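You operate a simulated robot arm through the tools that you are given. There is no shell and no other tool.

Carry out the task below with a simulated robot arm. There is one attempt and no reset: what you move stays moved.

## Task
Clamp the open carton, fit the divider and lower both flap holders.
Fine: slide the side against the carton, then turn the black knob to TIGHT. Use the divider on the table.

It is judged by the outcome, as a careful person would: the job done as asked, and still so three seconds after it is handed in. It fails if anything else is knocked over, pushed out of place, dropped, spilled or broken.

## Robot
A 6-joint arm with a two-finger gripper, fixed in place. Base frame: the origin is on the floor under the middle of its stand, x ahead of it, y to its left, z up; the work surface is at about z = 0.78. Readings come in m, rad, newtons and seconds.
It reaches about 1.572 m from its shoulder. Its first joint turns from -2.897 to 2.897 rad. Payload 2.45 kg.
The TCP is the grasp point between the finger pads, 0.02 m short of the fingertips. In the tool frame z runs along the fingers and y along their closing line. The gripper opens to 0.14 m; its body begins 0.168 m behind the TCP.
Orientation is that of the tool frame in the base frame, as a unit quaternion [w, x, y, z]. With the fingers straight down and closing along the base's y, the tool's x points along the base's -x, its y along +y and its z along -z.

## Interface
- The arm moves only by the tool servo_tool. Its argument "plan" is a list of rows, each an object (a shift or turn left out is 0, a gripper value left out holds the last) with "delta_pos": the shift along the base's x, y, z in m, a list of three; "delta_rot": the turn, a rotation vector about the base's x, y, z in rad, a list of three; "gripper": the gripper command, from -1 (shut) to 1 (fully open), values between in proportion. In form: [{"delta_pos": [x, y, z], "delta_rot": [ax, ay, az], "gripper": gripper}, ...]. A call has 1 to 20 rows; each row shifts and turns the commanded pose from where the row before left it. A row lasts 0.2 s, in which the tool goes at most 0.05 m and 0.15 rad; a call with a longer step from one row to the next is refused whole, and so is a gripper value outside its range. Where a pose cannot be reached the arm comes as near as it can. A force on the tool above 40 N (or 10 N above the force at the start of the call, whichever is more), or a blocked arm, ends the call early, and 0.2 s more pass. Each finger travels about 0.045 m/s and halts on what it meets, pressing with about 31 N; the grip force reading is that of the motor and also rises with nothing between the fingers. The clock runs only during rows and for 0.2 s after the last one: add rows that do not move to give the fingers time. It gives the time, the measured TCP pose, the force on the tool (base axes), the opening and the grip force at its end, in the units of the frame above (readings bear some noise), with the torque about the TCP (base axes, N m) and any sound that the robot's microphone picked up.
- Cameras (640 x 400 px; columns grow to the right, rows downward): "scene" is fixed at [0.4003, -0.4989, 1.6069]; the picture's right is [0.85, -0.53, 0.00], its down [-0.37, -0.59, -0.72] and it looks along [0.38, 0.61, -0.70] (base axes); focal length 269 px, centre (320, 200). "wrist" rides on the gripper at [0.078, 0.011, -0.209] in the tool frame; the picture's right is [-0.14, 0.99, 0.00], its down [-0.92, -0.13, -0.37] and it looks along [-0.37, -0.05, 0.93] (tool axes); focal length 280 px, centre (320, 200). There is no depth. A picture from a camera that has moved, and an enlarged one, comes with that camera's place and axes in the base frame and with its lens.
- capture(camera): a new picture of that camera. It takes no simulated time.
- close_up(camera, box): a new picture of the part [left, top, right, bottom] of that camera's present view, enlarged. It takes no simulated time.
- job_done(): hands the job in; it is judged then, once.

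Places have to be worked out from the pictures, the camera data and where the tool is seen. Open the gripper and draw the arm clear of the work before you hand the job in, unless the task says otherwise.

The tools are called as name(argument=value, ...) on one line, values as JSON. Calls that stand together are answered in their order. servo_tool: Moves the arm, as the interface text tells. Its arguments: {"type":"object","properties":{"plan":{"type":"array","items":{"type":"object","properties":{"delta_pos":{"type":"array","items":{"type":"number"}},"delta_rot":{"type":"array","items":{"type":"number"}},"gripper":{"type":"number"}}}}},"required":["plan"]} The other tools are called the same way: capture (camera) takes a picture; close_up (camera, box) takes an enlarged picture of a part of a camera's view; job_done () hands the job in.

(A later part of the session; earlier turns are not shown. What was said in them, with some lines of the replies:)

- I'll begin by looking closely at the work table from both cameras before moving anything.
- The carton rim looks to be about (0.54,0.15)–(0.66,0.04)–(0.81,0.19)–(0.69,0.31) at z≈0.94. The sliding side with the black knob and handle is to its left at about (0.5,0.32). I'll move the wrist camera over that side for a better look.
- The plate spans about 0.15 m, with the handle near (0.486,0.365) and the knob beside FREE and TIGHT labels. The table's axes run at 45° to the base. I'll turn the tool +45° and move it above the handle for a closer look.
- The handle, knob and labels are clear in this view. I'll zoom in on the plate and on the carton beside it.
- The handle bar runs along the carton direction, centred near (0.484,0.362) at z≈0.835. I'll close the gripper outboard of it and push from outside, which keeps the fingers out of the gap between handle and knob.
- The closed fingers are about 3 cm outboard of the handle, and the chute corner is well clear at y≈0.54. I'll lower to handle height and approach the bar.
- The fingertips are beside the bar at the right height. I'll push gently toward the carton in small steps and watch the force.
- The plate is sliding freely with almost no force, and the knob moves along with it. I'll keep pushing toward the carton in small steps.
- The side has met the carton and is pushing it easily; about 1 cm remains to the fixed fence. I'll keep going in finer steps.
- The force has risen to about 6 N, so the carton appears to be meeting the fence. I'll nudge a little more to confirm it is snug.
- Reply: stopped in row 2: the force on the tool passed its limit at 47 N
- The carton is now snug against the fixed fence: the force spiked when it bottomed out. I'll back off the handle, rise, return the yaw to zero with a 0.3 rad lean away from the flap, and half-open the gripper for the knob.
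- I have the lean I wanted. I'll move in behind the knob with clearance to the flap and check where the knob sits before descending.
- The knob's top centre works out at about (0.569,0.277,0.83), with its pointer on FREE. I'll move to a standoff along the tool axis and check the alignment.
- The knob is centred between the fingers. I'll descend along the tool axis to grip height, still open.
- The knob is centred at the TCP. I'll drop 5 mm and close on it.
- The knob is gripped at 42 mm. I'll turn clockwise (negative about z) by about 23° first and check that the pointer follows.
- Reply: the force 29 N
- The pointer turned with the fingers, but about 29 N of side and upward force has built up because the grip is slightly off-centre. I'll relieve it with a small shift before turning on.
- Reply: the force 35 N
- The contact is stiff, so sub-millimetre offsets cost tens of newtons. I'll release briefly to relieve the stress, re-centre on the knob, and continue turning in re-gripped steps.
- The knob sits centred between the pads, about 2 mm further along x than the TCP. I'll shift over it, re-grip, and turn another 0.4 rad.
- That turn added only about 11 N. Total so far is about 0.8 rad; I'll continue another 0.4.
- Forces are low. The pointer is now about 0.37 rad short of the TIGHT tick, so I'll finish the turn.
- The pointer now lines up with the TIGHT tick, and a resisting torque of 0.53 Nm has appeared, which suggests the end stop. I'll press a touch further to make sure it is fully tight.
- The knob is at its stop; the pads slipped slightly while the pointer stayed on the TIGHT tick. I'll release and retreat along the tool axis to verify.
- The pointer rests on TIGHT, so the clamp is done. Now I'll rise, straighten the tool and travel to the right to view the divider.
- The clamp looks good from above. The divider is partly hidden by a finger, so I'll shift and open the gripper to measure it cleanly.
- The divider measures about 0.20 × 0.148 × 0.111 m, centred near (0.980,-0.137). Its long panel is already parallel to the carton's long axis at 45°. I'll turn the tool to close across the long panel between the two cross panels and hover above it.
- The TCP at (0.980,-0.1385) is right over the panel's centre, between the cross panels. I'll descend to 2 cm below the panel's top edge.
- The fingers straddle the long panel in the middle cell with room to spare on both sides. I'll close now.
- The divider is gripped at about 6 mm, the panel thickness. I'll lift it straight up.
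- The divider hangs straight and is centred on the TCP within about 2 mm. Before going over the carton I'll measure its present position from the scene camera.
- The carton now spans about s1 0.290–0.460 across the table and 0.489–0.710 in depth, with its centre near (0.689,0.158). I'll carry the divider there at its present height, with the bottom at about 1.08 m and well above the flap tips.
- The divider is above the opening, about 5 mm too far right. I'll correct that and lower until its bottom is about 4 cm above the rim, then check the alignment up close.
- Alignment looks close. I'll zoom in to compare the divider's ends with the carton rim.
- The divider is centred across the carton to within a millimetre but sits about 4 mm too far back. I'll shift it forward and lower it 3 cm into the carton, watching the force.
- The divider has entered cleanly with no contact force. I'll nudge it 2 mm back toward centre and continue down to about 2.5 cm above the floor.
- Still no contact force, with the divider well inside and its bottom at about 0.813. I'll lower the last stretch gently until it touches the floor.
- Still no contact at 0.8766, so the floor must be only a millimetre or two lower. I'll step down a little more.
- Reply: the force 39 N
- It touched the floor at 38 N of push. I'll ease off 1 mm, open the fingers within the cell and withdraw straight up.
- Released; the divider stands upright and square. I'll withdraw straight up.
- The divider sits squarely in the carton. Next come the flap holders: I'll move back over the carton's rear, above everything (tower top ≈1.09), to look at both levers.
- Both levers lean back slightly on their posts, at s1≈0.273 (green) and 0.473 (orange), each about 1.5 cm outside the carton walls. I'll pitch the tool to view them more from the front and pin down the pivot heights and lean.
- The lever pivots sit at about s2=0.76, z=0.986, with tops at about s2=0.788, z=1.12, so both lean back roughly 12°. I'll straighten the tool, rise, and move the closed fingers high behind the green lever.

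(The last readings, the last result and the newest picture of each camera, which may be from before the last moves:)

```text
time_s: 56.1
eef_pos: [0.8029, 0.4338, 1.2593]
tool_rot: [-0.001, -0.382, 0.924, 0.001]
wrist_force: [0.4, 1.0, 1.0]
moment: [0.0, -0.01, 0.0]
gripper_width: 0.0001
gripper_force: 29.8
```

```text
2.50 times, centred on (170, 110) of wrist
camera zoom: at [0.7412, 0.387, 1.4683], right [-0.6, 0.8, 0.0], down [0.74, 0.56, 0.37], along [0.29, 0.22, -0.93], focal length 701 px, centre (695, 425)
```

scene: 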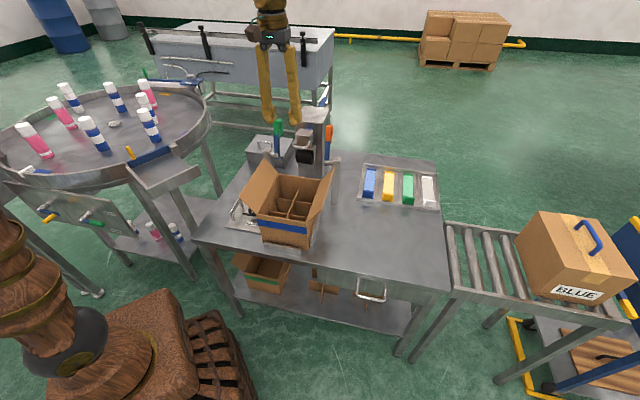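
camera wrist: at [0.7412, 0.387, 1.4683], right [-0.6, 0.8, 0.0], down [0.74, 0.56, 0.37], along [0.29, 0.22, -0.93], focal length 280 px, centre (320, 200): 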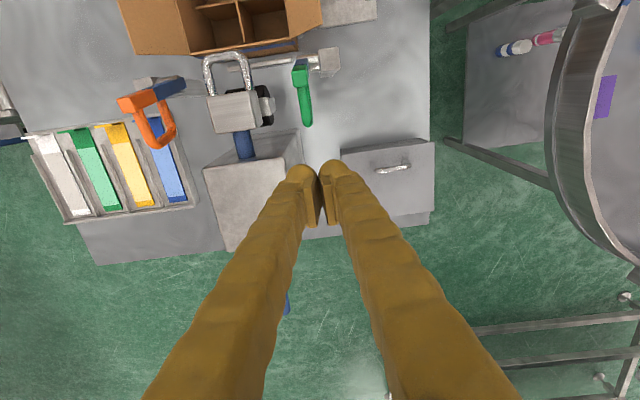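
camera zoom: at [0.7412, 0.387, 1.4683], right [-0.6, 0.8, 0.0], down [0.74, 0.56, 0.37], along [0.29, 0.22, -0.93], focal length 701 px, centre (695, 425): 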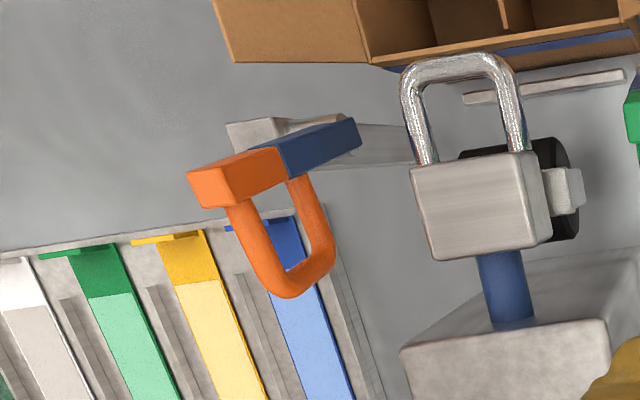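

From directly above, the green loop handle reaches back to s2≈0.842 and the closed fingers are at s2≈0.862 and up. The tower corner is at s1≈0.31, so it is clear. I'll descend behind the loop.

servo_tool(plan=[{"delta_pos": [0, 0, -0.0435]}, {"delta_pos": [0, 0, -0.0435]}, {"delta_pos": [0, 0, -0.0435]}, {"delta_pos": [0, 0, -0.0435]}, {}])

capture(camera="wrist")

close_up(camera="scene", box=[230, 80, 350, 200])

```text
time_s: 57.3
eef_pos: [0.8042, 0.4318, 1.0857]
tool_rot: [0.0, -0.382, 0.924, 0.0]
wrist_force: [-0.1, 0.1, -0.2]
moment: [0.01, 0.0, 0.0]
gripper_width: 0.0001
gripper_force: 29.1
```

```text
taken
camera wrist: at [0.7432, 0.3851, 1.2946], right [-0.6, 0.8, 0.0], down [0.74, 0.56, 0.37], along [0.29, 0.22, -0.93], focal length 280 px, centre (320, 200)
```

wrist: 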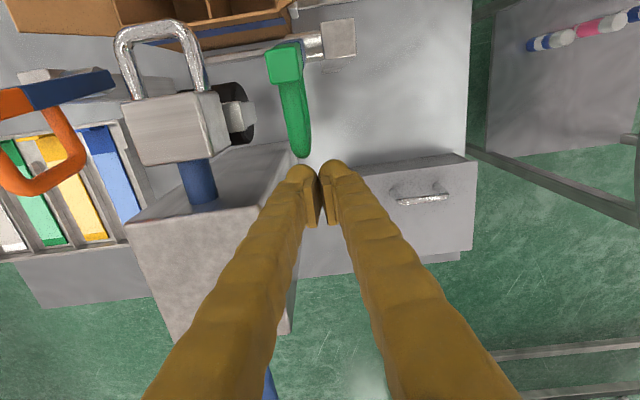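

```text
3.33 times, centred on (290, 140) of scene
camera zoom: at [0.4003, -0.4989, 1.6069], right [0.85, -0.53, 0.0], down [-0.37, -0.59, -0.72], along [0.38, 0.61, -0.7], focal length 896 px, centre (420, 400)
```

zoom: 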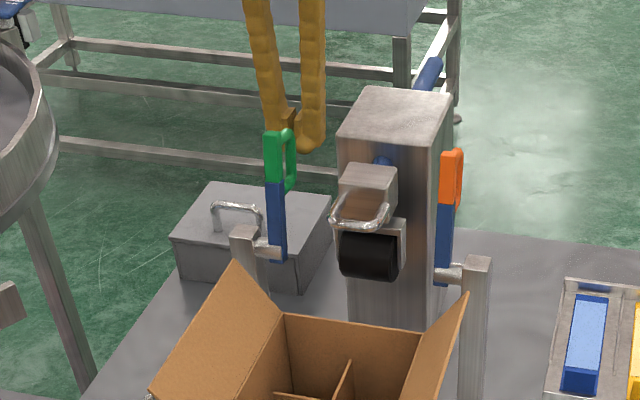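

The fingers are lined up behind the loop. I'll lower 1.5 cm more for overlap and push forward gently, then check how the lever responds.

servo_tool(plan=[{"delta_pos": [0, 0, -0.015]}, {"delta_pos": [-0.008, -0.008, 0]}, {"delta_pos": [-0.008, -0.008, 0]}, {"delta_pos": [-0.008, -0.008, 0]}, {}])

capture(camera="wrist")

close_up(camera="scene", box=[230, 80, 350, 200])

```text
time_s: 58.5
eef_pos: [0.7805, 0.408, 1.0711]
tool_rot: [0.0, -0.381, 0.924, 0.0]
wrist_force: [-1.0, -0.8, 0.0]
moment: [0.01, -0.01, 0.04]
gripper_width: 0.0
gripper_force: 29.6
```

```text
taken
camera wrist: at [0.7185, 0.3613, 1.2794], right [-0.6, 0.8, 0.0], down [0.74, 0.56, 0.37], along [0.29, 0.22, -0.93], focal length 280 px, centre (320, 200)
```

wrist: 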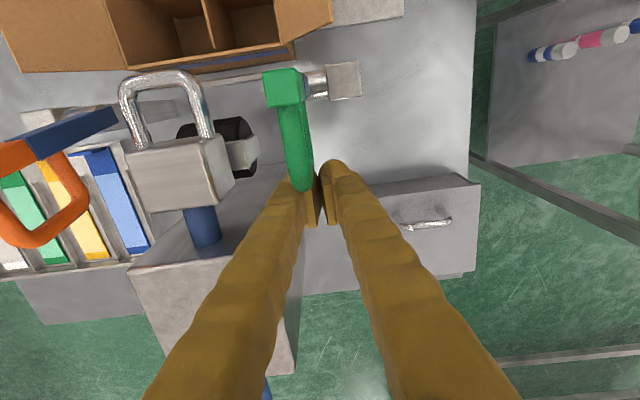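

```text
3.33 times, centred on (290, 140) of scene
camera zoom: at [0.4003, -0.4989, 1.6069], right [0.85, -0.53, 0.0], down [-0.37, -0.59, -0.72], along [0.38, 0.61, -0.7], focal length 896 px, centre (420, 400)
```

zoom: 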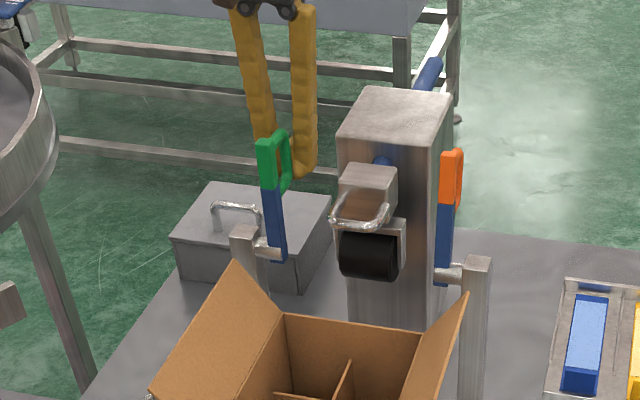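

The green lever is following with very little force. I'll keep pushing forward.

servo_tool(plan=[{"delta_pos": [-0.008, -0.008, 0]}, {"delta_pos": [-0.008, -0.008, 0]}, {"delta_pos": [-0.008, -0.008, 0]}, {}])

capture(camera="wrist")

close_up(camera="scene", box=[230, 80, 350, 200])

```text
time_s: 59.5
eef_pos: [0.7546, 0.3845, 1.0709]
tool_rot: [-0.001, -0.381, 0.924, 0.001]
wrist_force: [-0.4, -0.6, -0.2]
moment: [-0.02, -0.01, -0.01]
gripper_width: 0.0
gripper_force: 29.4
```

```text
taken
camera wrist: at [0.6943, 0.3372, 1.2795], right [-0.6, 0.8, 0.0], down [0.74, 0.56, 0.37], along [0.29, 0.22, -0.93], focal length 280 px, centre (320, 200)
```

wrist: 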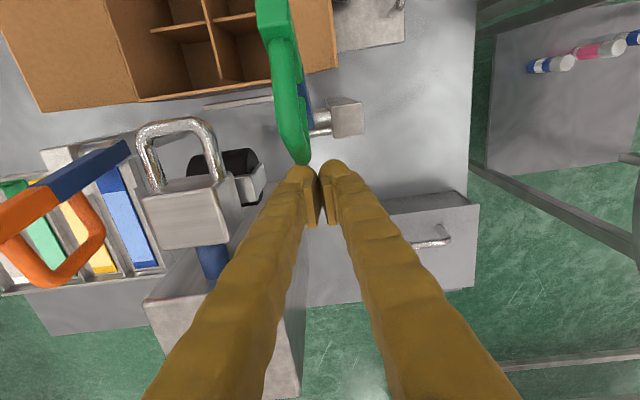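

```text
3.33 times, centred on (290, 140) of scene
camera zoom: at [0.4003, -0.4989, 1.6069], right [0.85, -0.53, 0.0], down [-0.37, -0.59, -0.72], along [0.38, 0.61, -0.7], focal length 896 px, centre (420, 400)
```

zoom: 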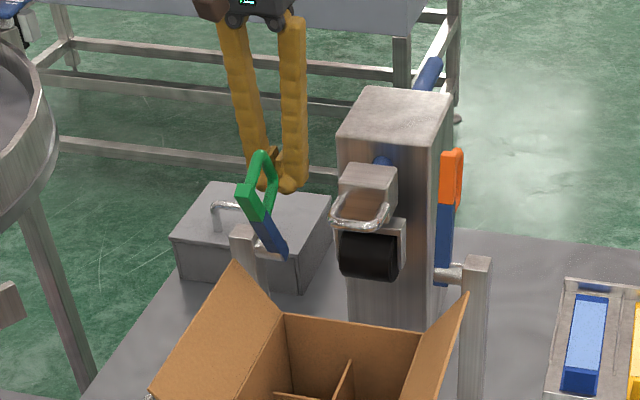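

The lever is now past vertical, leaning forward about 40°. I'll pause briefly to see whether it falls on its own or holds by friction.

servo_tool(plan=[{}, {}])

close_up(camera="scene", box=[230, 80, 350, 200])

capture(camera="wrist")

```text
time_s: 60.1
eef_pos: [0.7555, 0.3841, 1.0712]
tool_rot: [-0.001, -0.38, 0.925, 0.001]
wrist_force: [0.0, -0.1, 1.8]
moment: [0.01, -0.02, 0.0]
gripper_width: 0.0
gripper_force: 29.8
```

```text
3.33 times, centred on (290, 140) of scene
camera zoom: at [0.4003, -0.4989, 1.6069], right [0.85, -0.53, 0.0], down [-0.37, -0.59, -0.72], along [0.38, 0.61, -0.7], focal length 896 px, centre (420, 400)
```

zoom: 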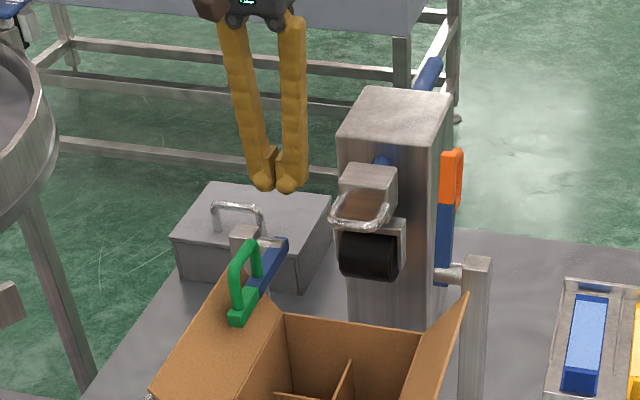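

```text
taken
camera wrist: at [0.6944, 0.3372, 1.2796], right [-0.6, 0.8, 0.0], down [0.74, 0.56, 0.37], along [0.29, 0.22, -0.93], focal length 280 px, centre (320, 200)
```

wrist: 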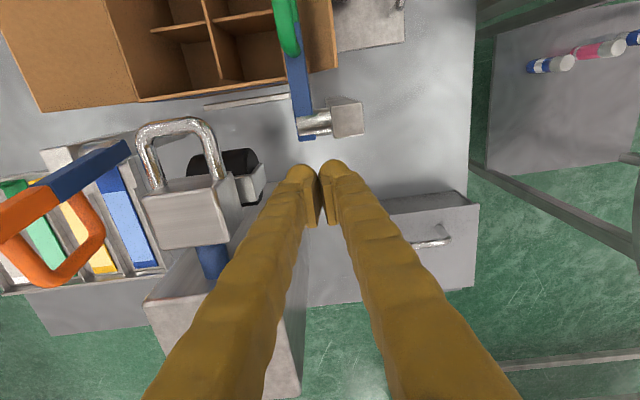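

It swung down under its own weight. I'll let it settle and look closely at how it rests on the flap.

servo_tool(plan=[{"delta_pos": [0, 0, 0.03]}, {"delta_pos": [0, 0, 0.04]}, {"delta_pos": [0, 0, 0.04]}, {"delta_pos": [0, 0, 0.04]}, {}])

close_up(camera="scene", box=[235, 130, 315, 220])

capture(camera="wrist")

```text
time_s: 61.3
eef_pos: [0.754, 0.3854, 1.2203]
tool_rot: [0.0, -0.381, 0.925, 0.001]
wrist_force: [-0.1, 0.0, -0.7]
moment: [0.01, 0.0, 0.01]
gripper_width: 0.0
gripper_force: 29.4
```

```text
4.44 times, centred on (275, 175) of scene
camera zoom: at [0.4003, -0.4989, 1.6069], right [0.85, -0.53, 0.0], down [-0.37, -0.59, -0.72], along [0.38, 0.61, -0.7], focal length 1195 px, centre (520, 311)
```

zoom: 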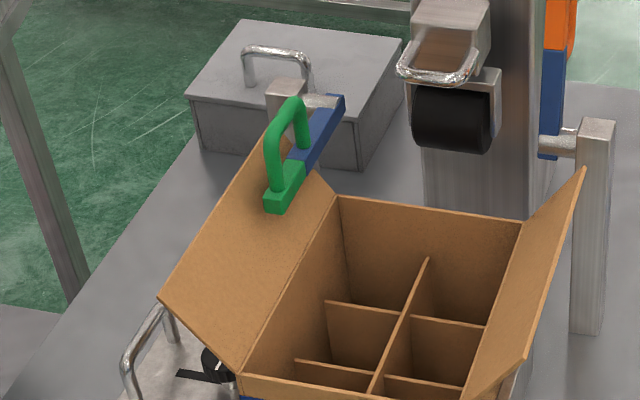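

```text
taken
camera wrist: at [0.6926, 0.3381, 1.4286], right [-0.6, 0.8, 0.0], down [0.74, 0.56, 0.37], along [0.29, 0.22, -0.93], focal length 280 px, centre (320, 200)
```

wrist: 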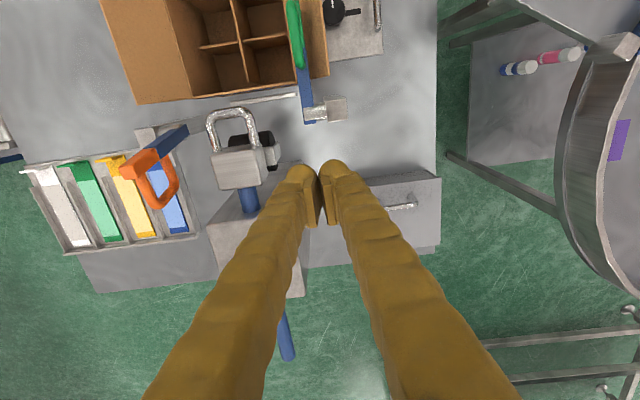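

The green holder is now horizontal over the flap: its tip is at z≈0.997 and its pivot at ≈0.99. Next is the orange one, so I'll move the closed fingers high behind it.

servo_tool(plan=[{"delta_pos": [0.0408, -0.0212, 0.006]}, {"delta_pos": [0.0408, -0.0212, 0.006]}, {"delta_pos": [0.0408, -0.0212, 0.006]}, {"delta_pos": [0.0408, -0.0212, 0.006]}, {"delta_pos": [0.0408, -0.0212, 0.006]}, {}])

capture(camera="wrist")

close_up(camera="scene", box=[230, 80, 350, 230])

```text
time_s: 62.7
eef_pos: [0.9617, 0.2774, 1.2519]
tool_rot: [-0.002, -0.38, 0.925, 0.0]
wrist_force: [0.2, -0.1, 0.0]
moment: [-0.01, 0.02, -0.01]
gripper_width: 0.0
gripper_force: 29.3
```

```text
taken
camera wrist: at [0.9004, 0.2297, 1.4604], right [-0.6, 0.8, 0.0], down [0.74, 0.56, 0.37], along [0.29, 0.22, -0.93], focal length 280 px, centre (320, 200)
```

wrist: 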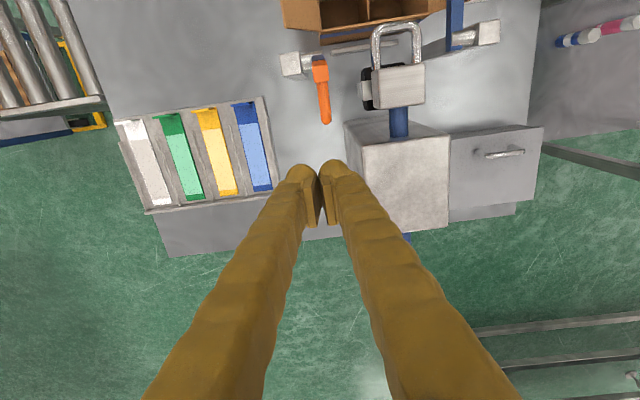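

```text
2.67 times, centred on (290, 155) of scene
camera zoom: at [0.4003, -0.4989, 1.6069], right [0.85, -0.53, 0.0], down [-0.37, -0.59, -0.72], along [0.38, 0.61, -0.7], focal length 717 px, centre (400, 320)
```

zoom: 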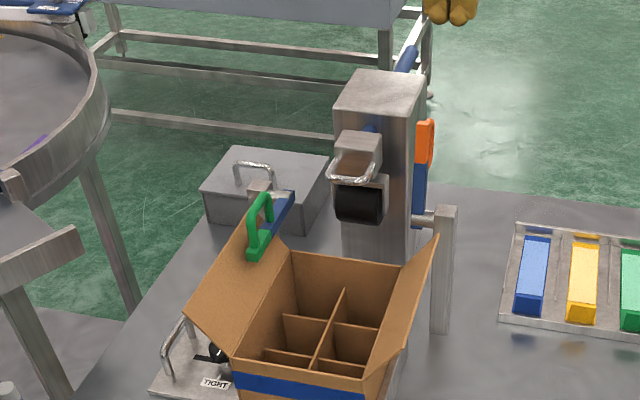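

The orange loop's rear end is at about s1=0.471, s2=0.841, and the fingers are right behind it. I'll descend to push height.

servo_tool(plan=[{"delta_pos": [-0.002, 0.002, -0.0455]}, {"delta_pos": [-0.001, 0.001, -0.0455]}, {"delta_pos": [0, 0, -0.0455]}, {"delta_pos": [0, 0, -0.0455]}, {}])

capture(camera="wrist")

close_up(camera="scene", box=[230, 80, 380, 230])

```text
time_s: 63.9
eef_pos: [0.9597, 0.2804, 1.0694]
tool_rot: [-0.001, -0.381, 0.925, 0.001]
wrist_force: [-0.3, -0.2, -0.1]
moment: [0.01, 0.0, -0.02]
gripper_width: 0.0
gripper_force: 29.3
```

```text
taken
camera wrist: at [0.8974, 0.2343, 1.2785], right [-0.6, 0.8, 0.0], down [0.74, 0.56, 0.37], along [0.29, 0.22, -0.93], focal length 280 px, centre (320, 200)
```

wrist: 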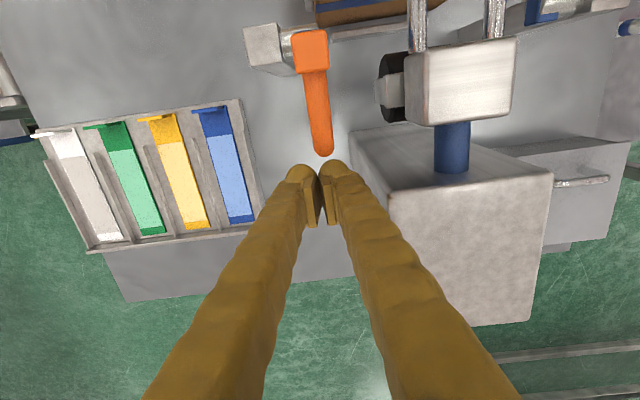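

```text
2.67 times, centred on (305, 155) of scene
camera zoom: at [0.4003, -0.4989, 1.6069], right [0.85, -0.53, 0.0], down [-0.37, -0.59, -0.72], along [0.38, 0.61, -0.7], focal length 717 px, centre (360, 320)
```

zoom: 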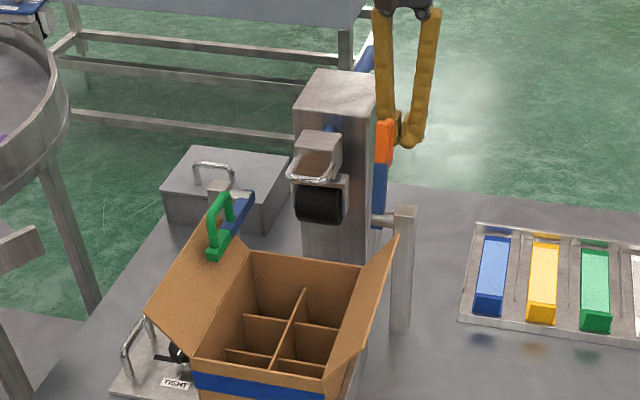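

Aligned. I'll push the orange lever forward the same way.

servo_tool(plan=[{"delta_pos": [-0.008, -0.008, 0]}, {"delta_pos": [-0.008, -0.008, 0]}, {"delta_pos": [-0.008, -0.008, 0]}, {"delta_pos": [-0.008, -0.008, 0]}, {}])

capture(camera="wrist")

close_up(camera="scene", box=[230, 80, 380, 230])

```text
time_s: 65.1
eef_pos: [0.9254, 0.2496, 1.0703]
tool_rot: [-0.001, -0.381, 0.925, 0.0]
wrist_force: [0.4, 1.1, -0.1]
moment: [0.02, -0.02, 0.03]
gripper_width: 0.0
gripper_force: 29.8
```

```text
taken
camera wrist: at [0.8648, 0.2022, 1.2786], right [-0.6, 0.8, 0.0], down [0.74, 0.56, 0.37], along [0.29, 0.22, -0.93], focal length 280 px, centre (320, 200)
```

wrist: 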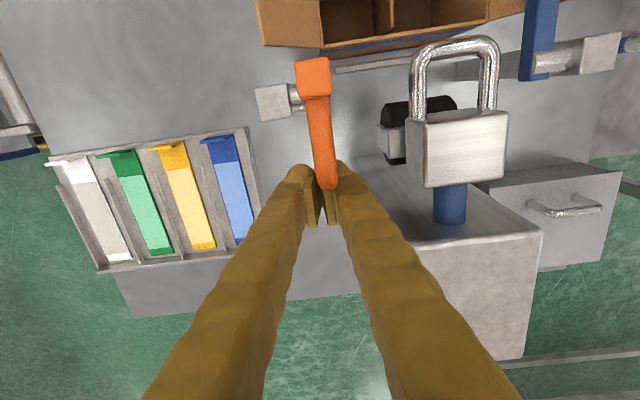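

```text
2.67 times, centred on (305, 155) of scene
camera zoom: at [0.4003, -0.4989, 1.6069], right [0.85, -0.53, 0.0], down [-0.37, -0.59, -0.72], along [0.38, 0.61, -0.7], focal length 717 px, centre (360, 320)
```

zoom: 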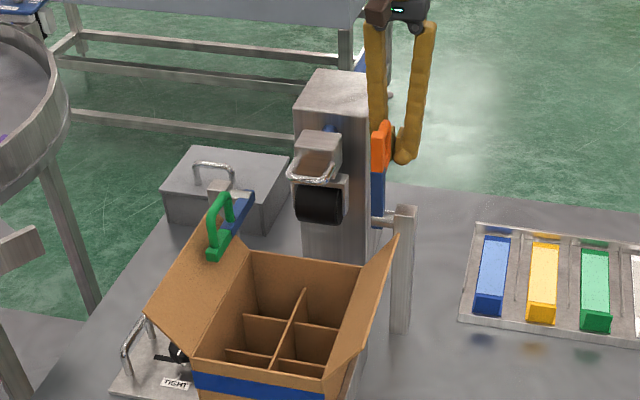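

The orange lever is coming forward at near-zero force. I'll push it the rest of the way past vertical.

servo_tool(plan=[{"delta_pos": [-0.007, -0.007, 0]}, {"delta_pos": [-0.007, -0.007, 0]}, {"delta_pos": [-0.007, -0.007, 0]}, {}, {}, {}])

capture(camera="wrist")

close_up(camera="scene", box=[230, 80, 380, 230])

```text
time_s: 66.5
eef_pos: [0.9048, 0.2274, 1.0693]
tool_rot: [-0.001, -0.382, 0.924, 0.001]
wrist_force: [0.6, -0.1, -0.4]
moment: [-0.03, -0.02, 0.01]
gripper_width: 0.0001
gripper_force: 29.3
```

```text
taken
camera wrist: at [0.8431, 0.1805, 1.2779], right [-0.6, 0.8, 0.0], down [0.74, 0.56, 0.37], along [0.29, 0.22, -0.93], focal length 280 px, centre (320, 200)
```

wrist: 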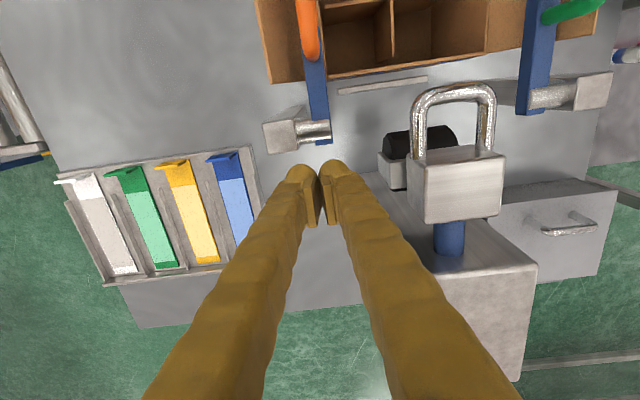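

```text
2.67 times, centred on (305, 155) of scene
camera zoom: at [0.4003, -0.4989, 1.6069], right [0.85, -0.53, 0.0], down [-0.37, -0.59, -0.72], along [0.38, 0.61, -0.7], focal length 717 px, centre (360, 320)
```

zoom: 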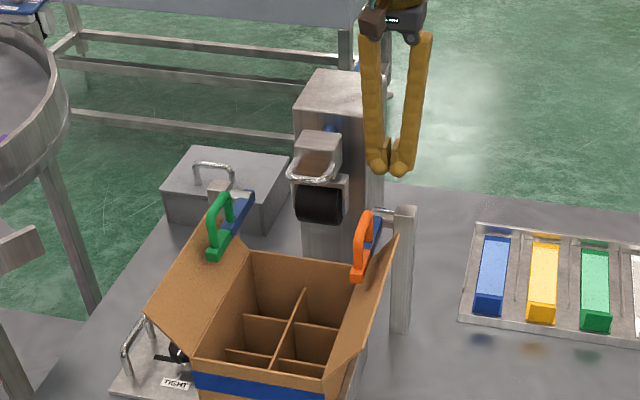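

Both holders are now down. I'll rise clear and inspect them from above.

servo_tool(plan=[{"delta_pos": [0, 0, 0.045]}, {"delta_pos": [0, 0, 0.045]}, {"delta_pos": [0, 0, 0.045]}, {"delta_pos": [0, 0, 0.045]}, {"delta_pos": [-0.038, -0.001, 0]}, {"delta_pos": [-0.038, -0.001, 0]}, {"delta_pos": [-0.038, -0.001, 0]}, {"delta_pos": [-0.038, -0.001, 0]}, {}])

capture(camera="wrist")

close_up(camera="scene", box=[235, 130, 345, 230])

```text
time_s: 68.5
eef_pos: [0.7536, 0.2246, 1.2498]
tool_rot: [0.0, -0.38, 0.925, 0.0]
wrist_force: [-0.6, -0.7, -0.4]
moment: [0.04, 0.0, 0.01]
gripper_width: 0.0
gripper_force: 29.3
```

```text
taken
camera wrist: at [0.6921, 0.177, 1.4583], right [-0.6, 0.8, 0.0], down [0.74, 0.56, 0.37], along [0.29, 0.22, -0.93], focal length 280 px, centre (320, 200)
```

wrist: 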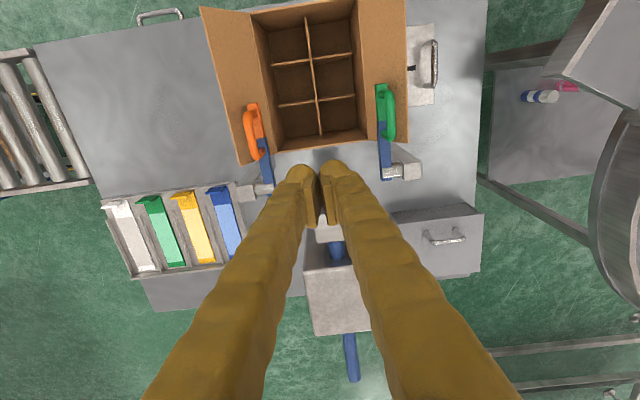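

```text
4.00 times, centred on (290, 180) of scene
camera zoom: at [0.4003, -0.4989, 1.6069], right [0.85, -0.53, 0.0], down [-0.37, -0.59, -0.72], along [0.38, 0.61, -0.7], focal length 1075 px, centre (440, 280)
```

zoom: 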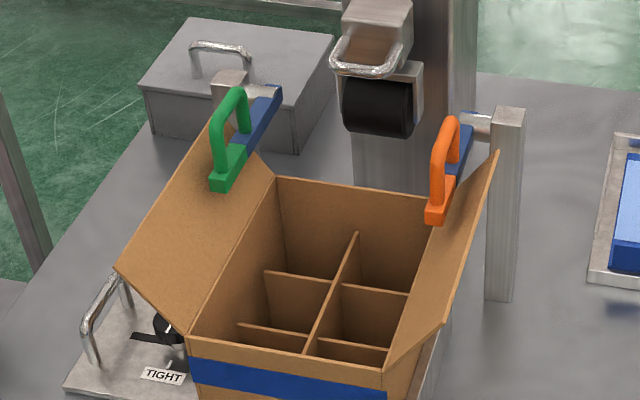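

close_up(camera="wrist", box=[200, 80, 320, 220])

close_up(camera="wrist", box=[330, 60, 450, 200])

```text
2.86 times, centred on (260, 150) of wrist
camera zoom: at [0.6921, 0.177, 1.4583], right [-0.6, 0.8, 0.0], down [0.74, 0.56, 0.37], along [0.29, 0.22, -0.93], focal length 801 px, centre (491, 343)
```

zoom: 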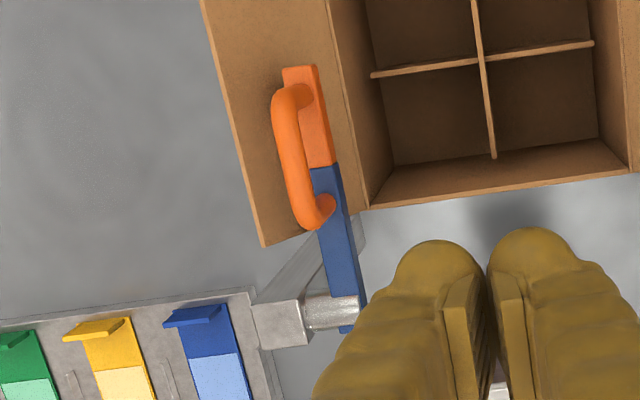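

```text
2.86 times, centred on (390, 130) of wrist
camera zoom: at [0.6921, 0.177, 1.4583], right [-0.6, 0.8, 0.0], down [0.74, 0.56, 0.37], along [0.29, 0.22, -0.93], focal length 801 px, centre (120, 400)
```

zoom: 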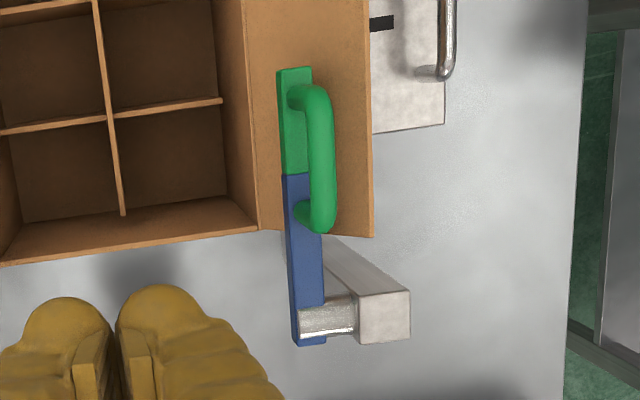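

Both levers look horizontal and lie over the flaps. I'll take a lower, pitched look from the front to confirm they are fully down.

servo_tool(plan=[{"delta_pos": [-0.018, -0.018, -0.02], "delta_rot": [0.0707, -0.0707, 0]}, {"delta_pos": [-0.018, -0.018, -0.02], "delta_rot": [0.0707, -0.0707, 0]}, {"delta_pos": [-0.018, -0.018, -0.03], "delta_rot": [0.0707, -0.0707, 0]}, {"delta_pos": [0, 0, -0.04], "delta_rot": [0.0707, -0.0707, 0]}, {"delta_pos": [0, 0, -0.04], "delta_rot": [0.0707, -0.0707, 0]}, {"delta_pos": [0, 0, -0.04]}, {}])

capture(camera="wrist")

close_up(camera="wrist", box=[360, 40, 540, 240])

close_up(camera="wrist", box=[100, 40, 290, 240])

```text
time_s: 70.1
eef_pos: [0.6975, 0.1713, 1.0598]
tool_rot: [0.228, -0.37, 0.896, 0.097]
wrist_force: [-0.3, 0.0, 0.6]
moment: [0.0, -0.04, -0.01]
gripper_width: 0.0
gripper_force: 29.2
```

```text
taken
camera wrist: at [0.5718, 0.0597, 1.2053], right [-0.61, 0.79, 0.07], down [0.54, 0.35, 0.76], along [0.58, 0.51, -0.64], focal length 280 px, centre (320, 200)
```

wrist: 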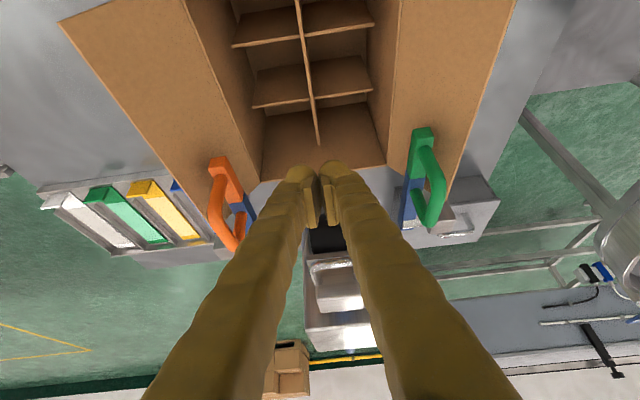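

```text
2.00 times, centred on (450, 140) of wrist
camera zoom: at [0.5718, 0.0597, 1.2053], right [-0.61, 0.79, 0.07], down [0.54, 0.35, 0.76], along [0.58, 0.51, -0.64], focal length 561 px, centre (60, 320)
```

zoom: 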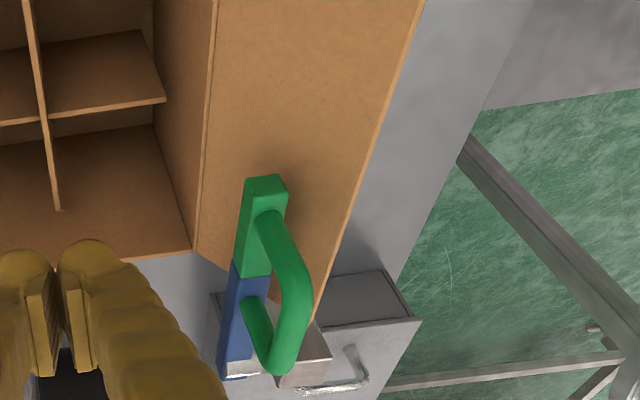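

```text
2.00 times, centred on (195, 140) of wrist
camera zoom: at [0.5718, 0.0597, 1.2053], right [-0.61, 0.79, 0.07], down [0.54, 0.35, 0.76], along [0.58, 0.51, -0.64], focal length 561 px, centre (570, 320)
```

zoom: 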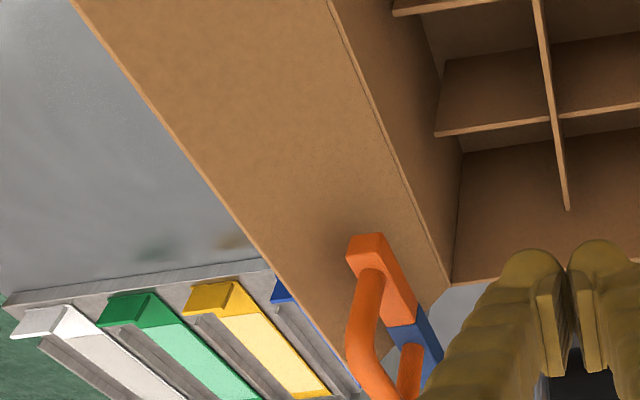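

The two holders rest flat over the flaps, horizontal within a few degrees, and the flaps and carton haven't shifted. I'll rise, straighten the tool, open the gripper and draw the arm clear, then do a final check.

servo_tool(plan=[{"delta_pos": [0, 0, 0.04]}, {"delta_pos": [0, 0, 0.04], "delta_rot": [-0.0707, 0.0707, 0]}, {"delta_pos": [0, 0, 0.04], "delta_rot": [-0.0707, 0.0707, 0]}, {"delta_pos": [0, 0, 0.04], "delta_rot": [-0.0707, 0.0707, 0]}, {"delta_pos": [0, 0, 0.04], "delta_rot": [-0.0707, 0.0707, 0]}, {"delta_pos": [0, 0, 0.04], "delta_rot": [-0.0707, 0.0707, 0]}, {"delta_pos": [-0.0245, -0.0285, 0.008], "delta_rot": [0, 0, -0.1309], "gripper": 1}, {"delta_pos": [-0.0245, -0.0285, 0.008], "delta_rot": [0, 0, -0.1309]}, {"delta_pos": [-0.0245, -0.0285, 0.008], "delta_rot": [0, 0, -0.1309]}, {"delta_pos": [-0.0245, -0.0285, 0.008], "delta_rot": [0, 0, -0.1309]}, {"delta_pos": [-0.0245, -0.0285, 0.008], "delta_rot": [0, 0, -0.1309]}, {"delta_pos": [-0.0245, -0.0285, 0.008], "delta_rot": [0, 0, -0.1309]}, {}, {}, {}])

capture(camera="scene")

capture(camera="wrist")

close_up(camera="scene", box=[220, 120, 360, 260])

```text
time_s: 73.3
eef_pos: [0.5516, -0.0008, 1.3476]
tool_rot: [0.0, 0.002, 1.0, 0.001]
wrist_force: [0.0, 0.4, -0.9]
moment: [0.0, 0.0, 0.04]
gripper_width: 0.1398
gripper_force: 0.1
```

```text
taken
```

scene: 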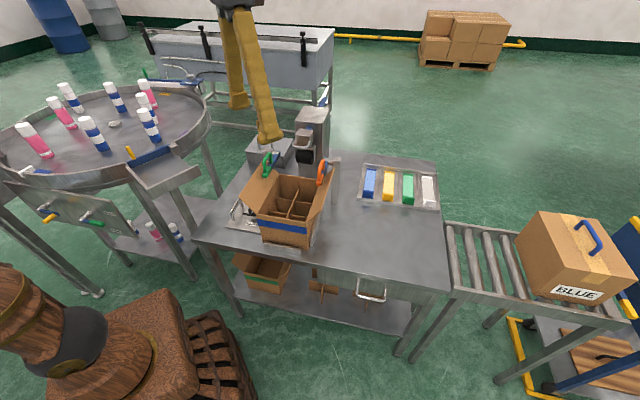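

```text
taken
camera wrist: at [0.4757, 0.01, 1.556], right [0.14, 0.99, 0.0], down [0.92, -0.13, 0.37], along [0.36, -0.05, -0.93], focal length 280 px, centre (320, 200)
```

wrist: 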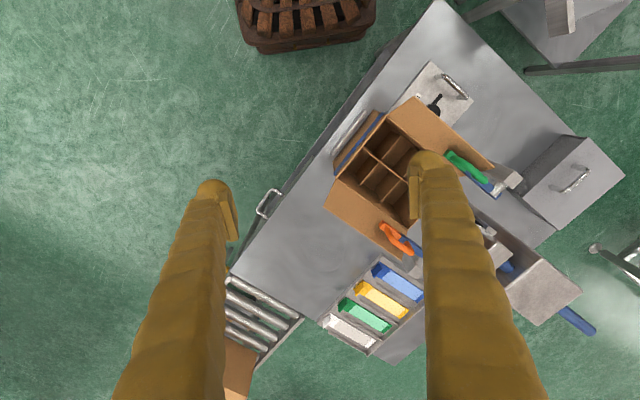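

```text
2.86 times, centred on (290, 190) of scene
camera zoom: at [0.4003, -0.4989, 1.6069], right [0.85, -0.53, 0.0], down [-0.37, -0.59, -0.72], along [0.38, 0.61, -0.7], focal length 768 px, centre (406, 229)
```

zoom: 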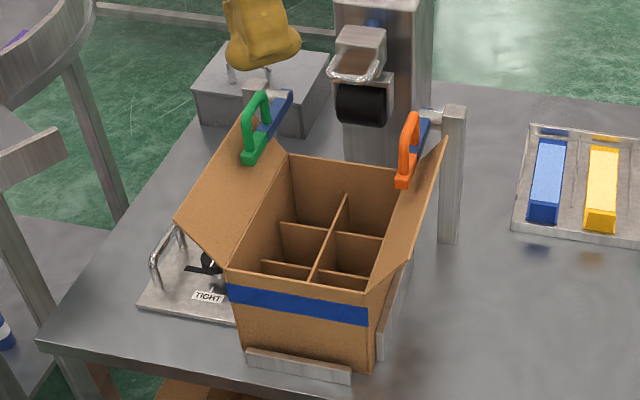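

Everything looks in place. I'll make one last check of the knob pointer and the clamp contact from the wrist camera.

close_up(camera="wrist", box=[330, 50, 490, 210])

close_up(camera="scene", box=[225, 190, 325, 260])

```text
2.50 times, centred on (410, 130) of wrist
camera zoom: at [0.4757, 0.01, 1.556], right [0.14, 0.99, 0.0], down [0.92, -0.13, 0.37], along [0.36, -0.05, -0.93], focal length 701 px, centre (95, 375)
```

zoom: 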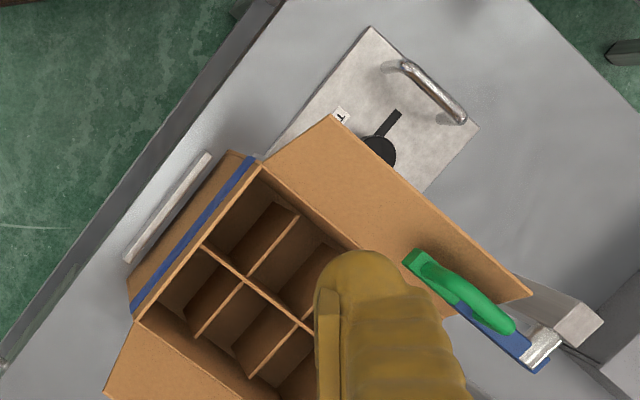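

```text
5.71 times, centred on (275, 225) of scene
camera zoom: at [0.4003, -0.4989, 1.6069], right [0.85, -0.53, 0.0], down [-0.37, -0.59, -0.72], along [0.38, 0.61, -0.7], focal length 1536 px, centre (577, 57)
```

zoom: 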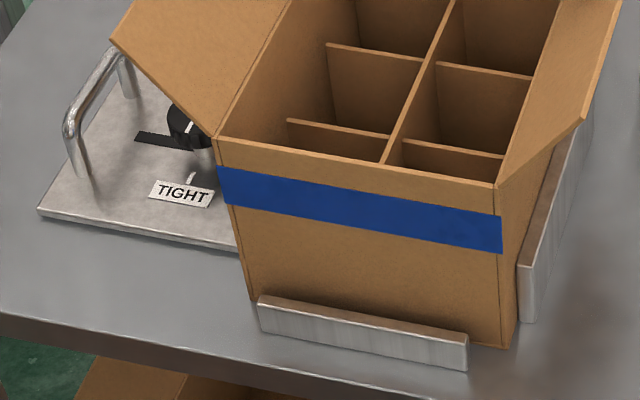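

The pointer is on TIGHT. To be sure the side is truly touching the carton, I'll look down at that contact line from the left.

servo_tool(plan=[{"delta_pos": [-0.012, 0.045, -0.005], "delta_rot": [0, 0, 0.1309], "gripper": -1}, {"delta_pos": [-0.012, 0.045, -0.01], "delta_rot": [0, 0, 0.1309]}, {"delta_pos": [-0.012, 0.045, -0.01], "delta_rot": [0, 0, 0.1309]}, {"delta_pos": [-0.012, 0.045, -0.01], "delta_rot": [0, 0, 0.1309]}, {"delta_pos": [-0.012, 0.045, -0.01], "delta_rot": [0, 0, 0.1309]}, {"delta_pos": [-0.012, 0.045, -0.01], "delta_rot": [0, 0, 0.1309]}, {"delta_pos": [-0.012, 0.045, -0.02]}, {"delta_pos": [-0.008, 0.045, -0.02]}, {"delta_pos": [0, 0.02, -0.045]}, {"delta_pos": [0, 0, -0.045]}, {"delta_pos": [0, 0, -0.045]}, {"delta_pos": [0, 0, -0.045]}, {}])

capture(camera="wrist")

close_up(camera="wrist", box=[80, 60, 300, 280])

```text
refused: row 7 steps farther than a row can; nothing moved
```

```text
taken
camera wrist: at [0.4757, 0.01, 1.556], right [0.14, 0.99, 0.0], down [0.92, -0.13, 0.37], along [0.36, -0.05, -0.93], focal length 280 px, centre (320, 200)
```

wrist: 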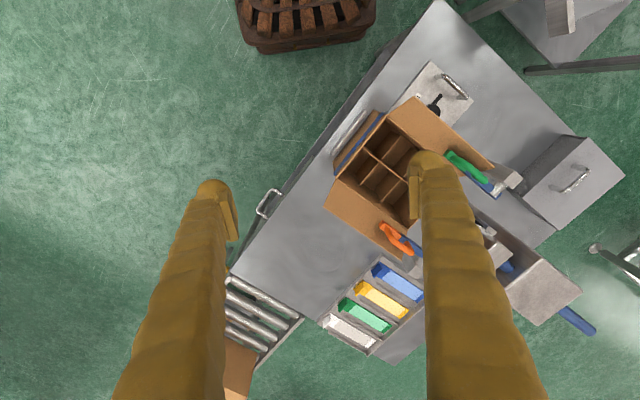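

```text
1.82 times, centred on (190, 170) of wrist
camera zoom: at [0.4757, 0.01, 1.556], right [0.14, 0.99, 0.0], down [0.92, -0.13, 0.37], along [0.36, -0.05, -0.93], focal length 510 px, centre (556, 254)
```

zoom: 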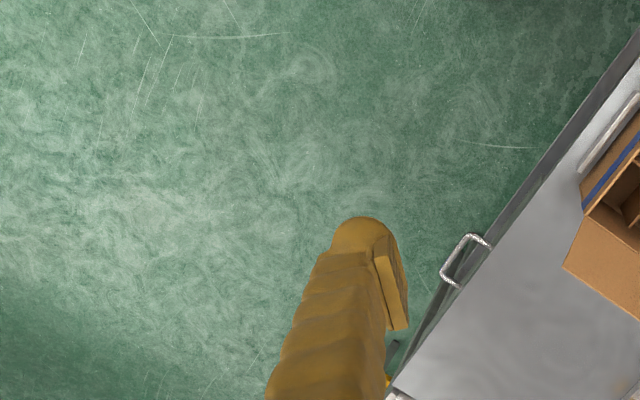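

One row was slightly too long, so nothing moved. I'll resend the move with shorter steps.

servo_tool(plan=[{"delta_pos": [-0.012, 0.043, -0.005], "delta_rot": [0, 0, 0.1309], "gripper": -1}, {"delta_pos": [-0.012, 0.043, -0.01], "delta_rot": [0, 0, 0.1309]}, {"delta_pos": [-0.012, 0.043, -0.01], "delta_rot": [0, 0, 0.1309]}, {"delta_pos": [-0.012, 0.043, -0.01], "delta_rot": [0, 0, 0.1309]}, {"delta_pos": [-0.012, 0.043, -0.01], "delta_rot": [0, 0, 0.1309]}, {"delta_pos": [-0.012, 0.043, -0.01], "delta_rot": [0, 0, 0.1309]}, {"delta_pos": [-0.012, 0.043, -0.01]}, {"delta_pos": [-0.008, 0.043, -0.02]}, {"delta_pos": [0, 0.043, -0.02]}, {"delta_pos": [0, 0, -0.045]}, {"delta_pos": [0, 0, -0.045]}, {"delta_pos": [0, 0, -0.045]}, {"delta_pos": [0, 0, -0.045]}, {}])

capture(camera="wrist")

close_up(camera="wrist", box=[80, 60, 300, 280])

```text
time_s: 76.3
eef_pos: [0.4592, 0.3886, 1.0625]
tool_rot: [0.0, -0.382, 0.924, 0.001]
wrist_force: [0.0, 1.0, -0.4]
moment: [-0.01, 0.0, -0.02]
gripper_width: 0.0
gripper_force: 28.8
```

```text
taken
camera wrist: at [0.3973, 0.3409, 1.2703], right [-0.6, 0.8, 0.0], down [0.74, 0.56, 0.37], along [0.29, 0.22, -0.93], focal length 280 px, centre (320, 200)
```

wrist: 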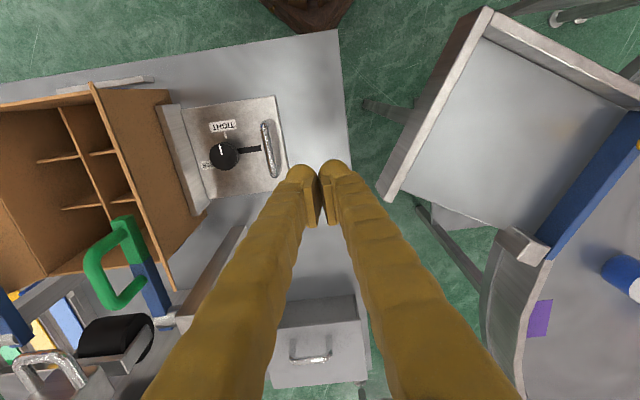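

```text
1.82 times, centred on (190, 170) of wrist
camera zoom: at [0.3973, 0.3409, 1.2703], right [-0.6, 0.8, 0.0], down [0.74, 0.56, 0.37], along [0.29, 0.22, -0.93], focal length 510 px, centre (556, 254)
```

zoom: 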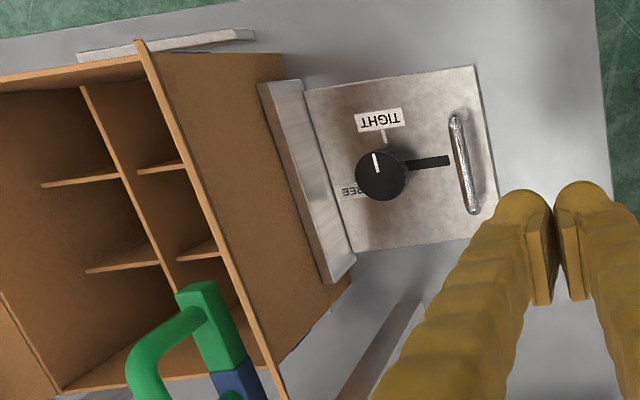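

The plate's outer corner is at s1≈0.115, the same as right after the push, so the side is still against the carton with the pointer on TIGHT. I'll now withdraw, open the gripper, and park clear of the work.

servo_tool(plan=[{"delta_pos": [0, 0, 0.045]}, {"delta_pos": [0, 0, 0.045]}, {"delta_pos": [0, 0, 0.045]}, {"delta_pos": [0, 0, 0.045]}, {"delta_pos": [0.008, -0.043, 0.02]}, {"delta_pos": [0.012, -0.043, 0.01], "delta_rot": [0, 0, -0.1309]}, {"delta_pos": [0.012, -0.043, 0.01], "delta_rot": [0, 0, -0.1309]}, {"delta_pos": [0.012, -0.043, 0.01], "delta_rot": [0, 0, -0.1309]}, {"delta_pos": [0.012, -0.043, 0.01], "delta_rot": [0, 0, -0.1309]}, {"delta_pos": [0.012, -0.043, 0.01], "delta_rot": [0, 0, -0.1309]}, {"delta_pos": [0.012, -0.043, 0.01], "delta_rot": [0, 0, -0.1309]}, {"delta_pos": [0.012, -0.043, 0.01], "gripper": 1}, {"delta_pos": [0, -0.043, 0.01]}, {}, {}, {}, {}, {}, {}, {}])

capture(camera="scene")

close_up(camera="scene", box=[220, 120, 360, 260])

```text
time_s: 80.5
eef_pos: [0.5505, -0.0017, 1.3418]
tool_rot: [0.0, 0.002, 1.0, 0.0]
wrist_force: [-0.1, -0.9, 0.0]
moment: [0.02, 0.01, -0.02]
gripper_width: 0.1401
gripper_force: 0.1
```

```text
taken
```

scene: 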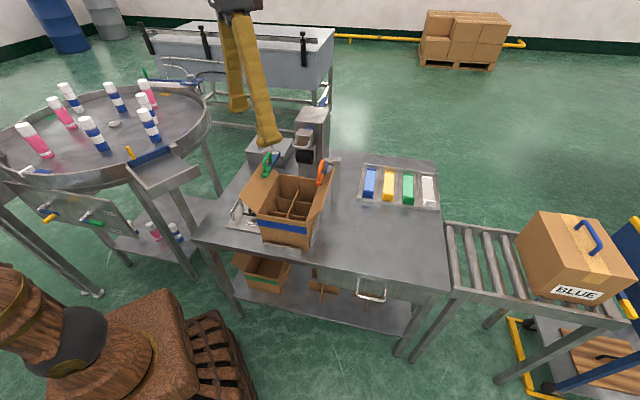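

```text
2.86 times, centred on (290, 190) of scene
camera zoom: at [0.4003, -0.4989, 1.6069], right [0.85, -0.53, 0.0], down [-0.37, -0.59, -0.72], along [0.38, 0.61, -0.7], focal length 768 px, centre (406, 229)
```

zoom: 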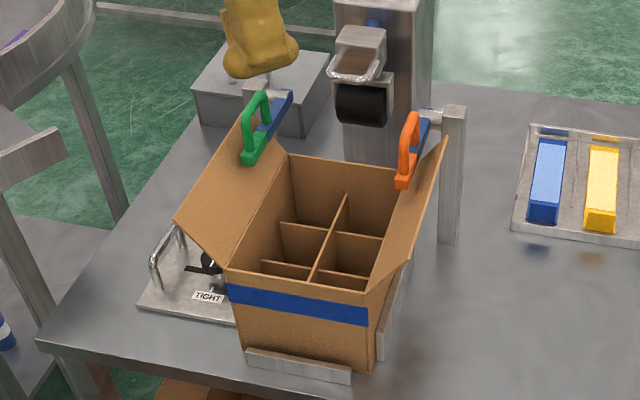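

The carton is clamped with the knob on TIGHT, the divider is seated, and both flap holders are down. Nothing else has been disturbed, the gripper is open and the arm is clear, so I'm handing the job in.

job_done()

```text
The job is handed in.
```

The job is done and handed in: the carton is clamped, the divider is in, and both flap holders are down.

- **Clamp:** I slid the side until the carton met the fixed fence, which moved the carton about 2 cm. Then I turned the black knob a quarter turn to its stop at TIGHT. A last look showed the pointer still there and the side where I left it.
- **Divider:** The divider from the table stands upright on the carton floor, square and centred.
- **Flap holders:** I pushed the green and orange holders past vertical and each dropped the rest of the way under its own weight. Both now rest about level over the flaps; I didn't press them down further.

In the last pictures nothing else on the table looked moved or knocked over. The gripper is open and the arm is parked in front of the table, clear of the work.
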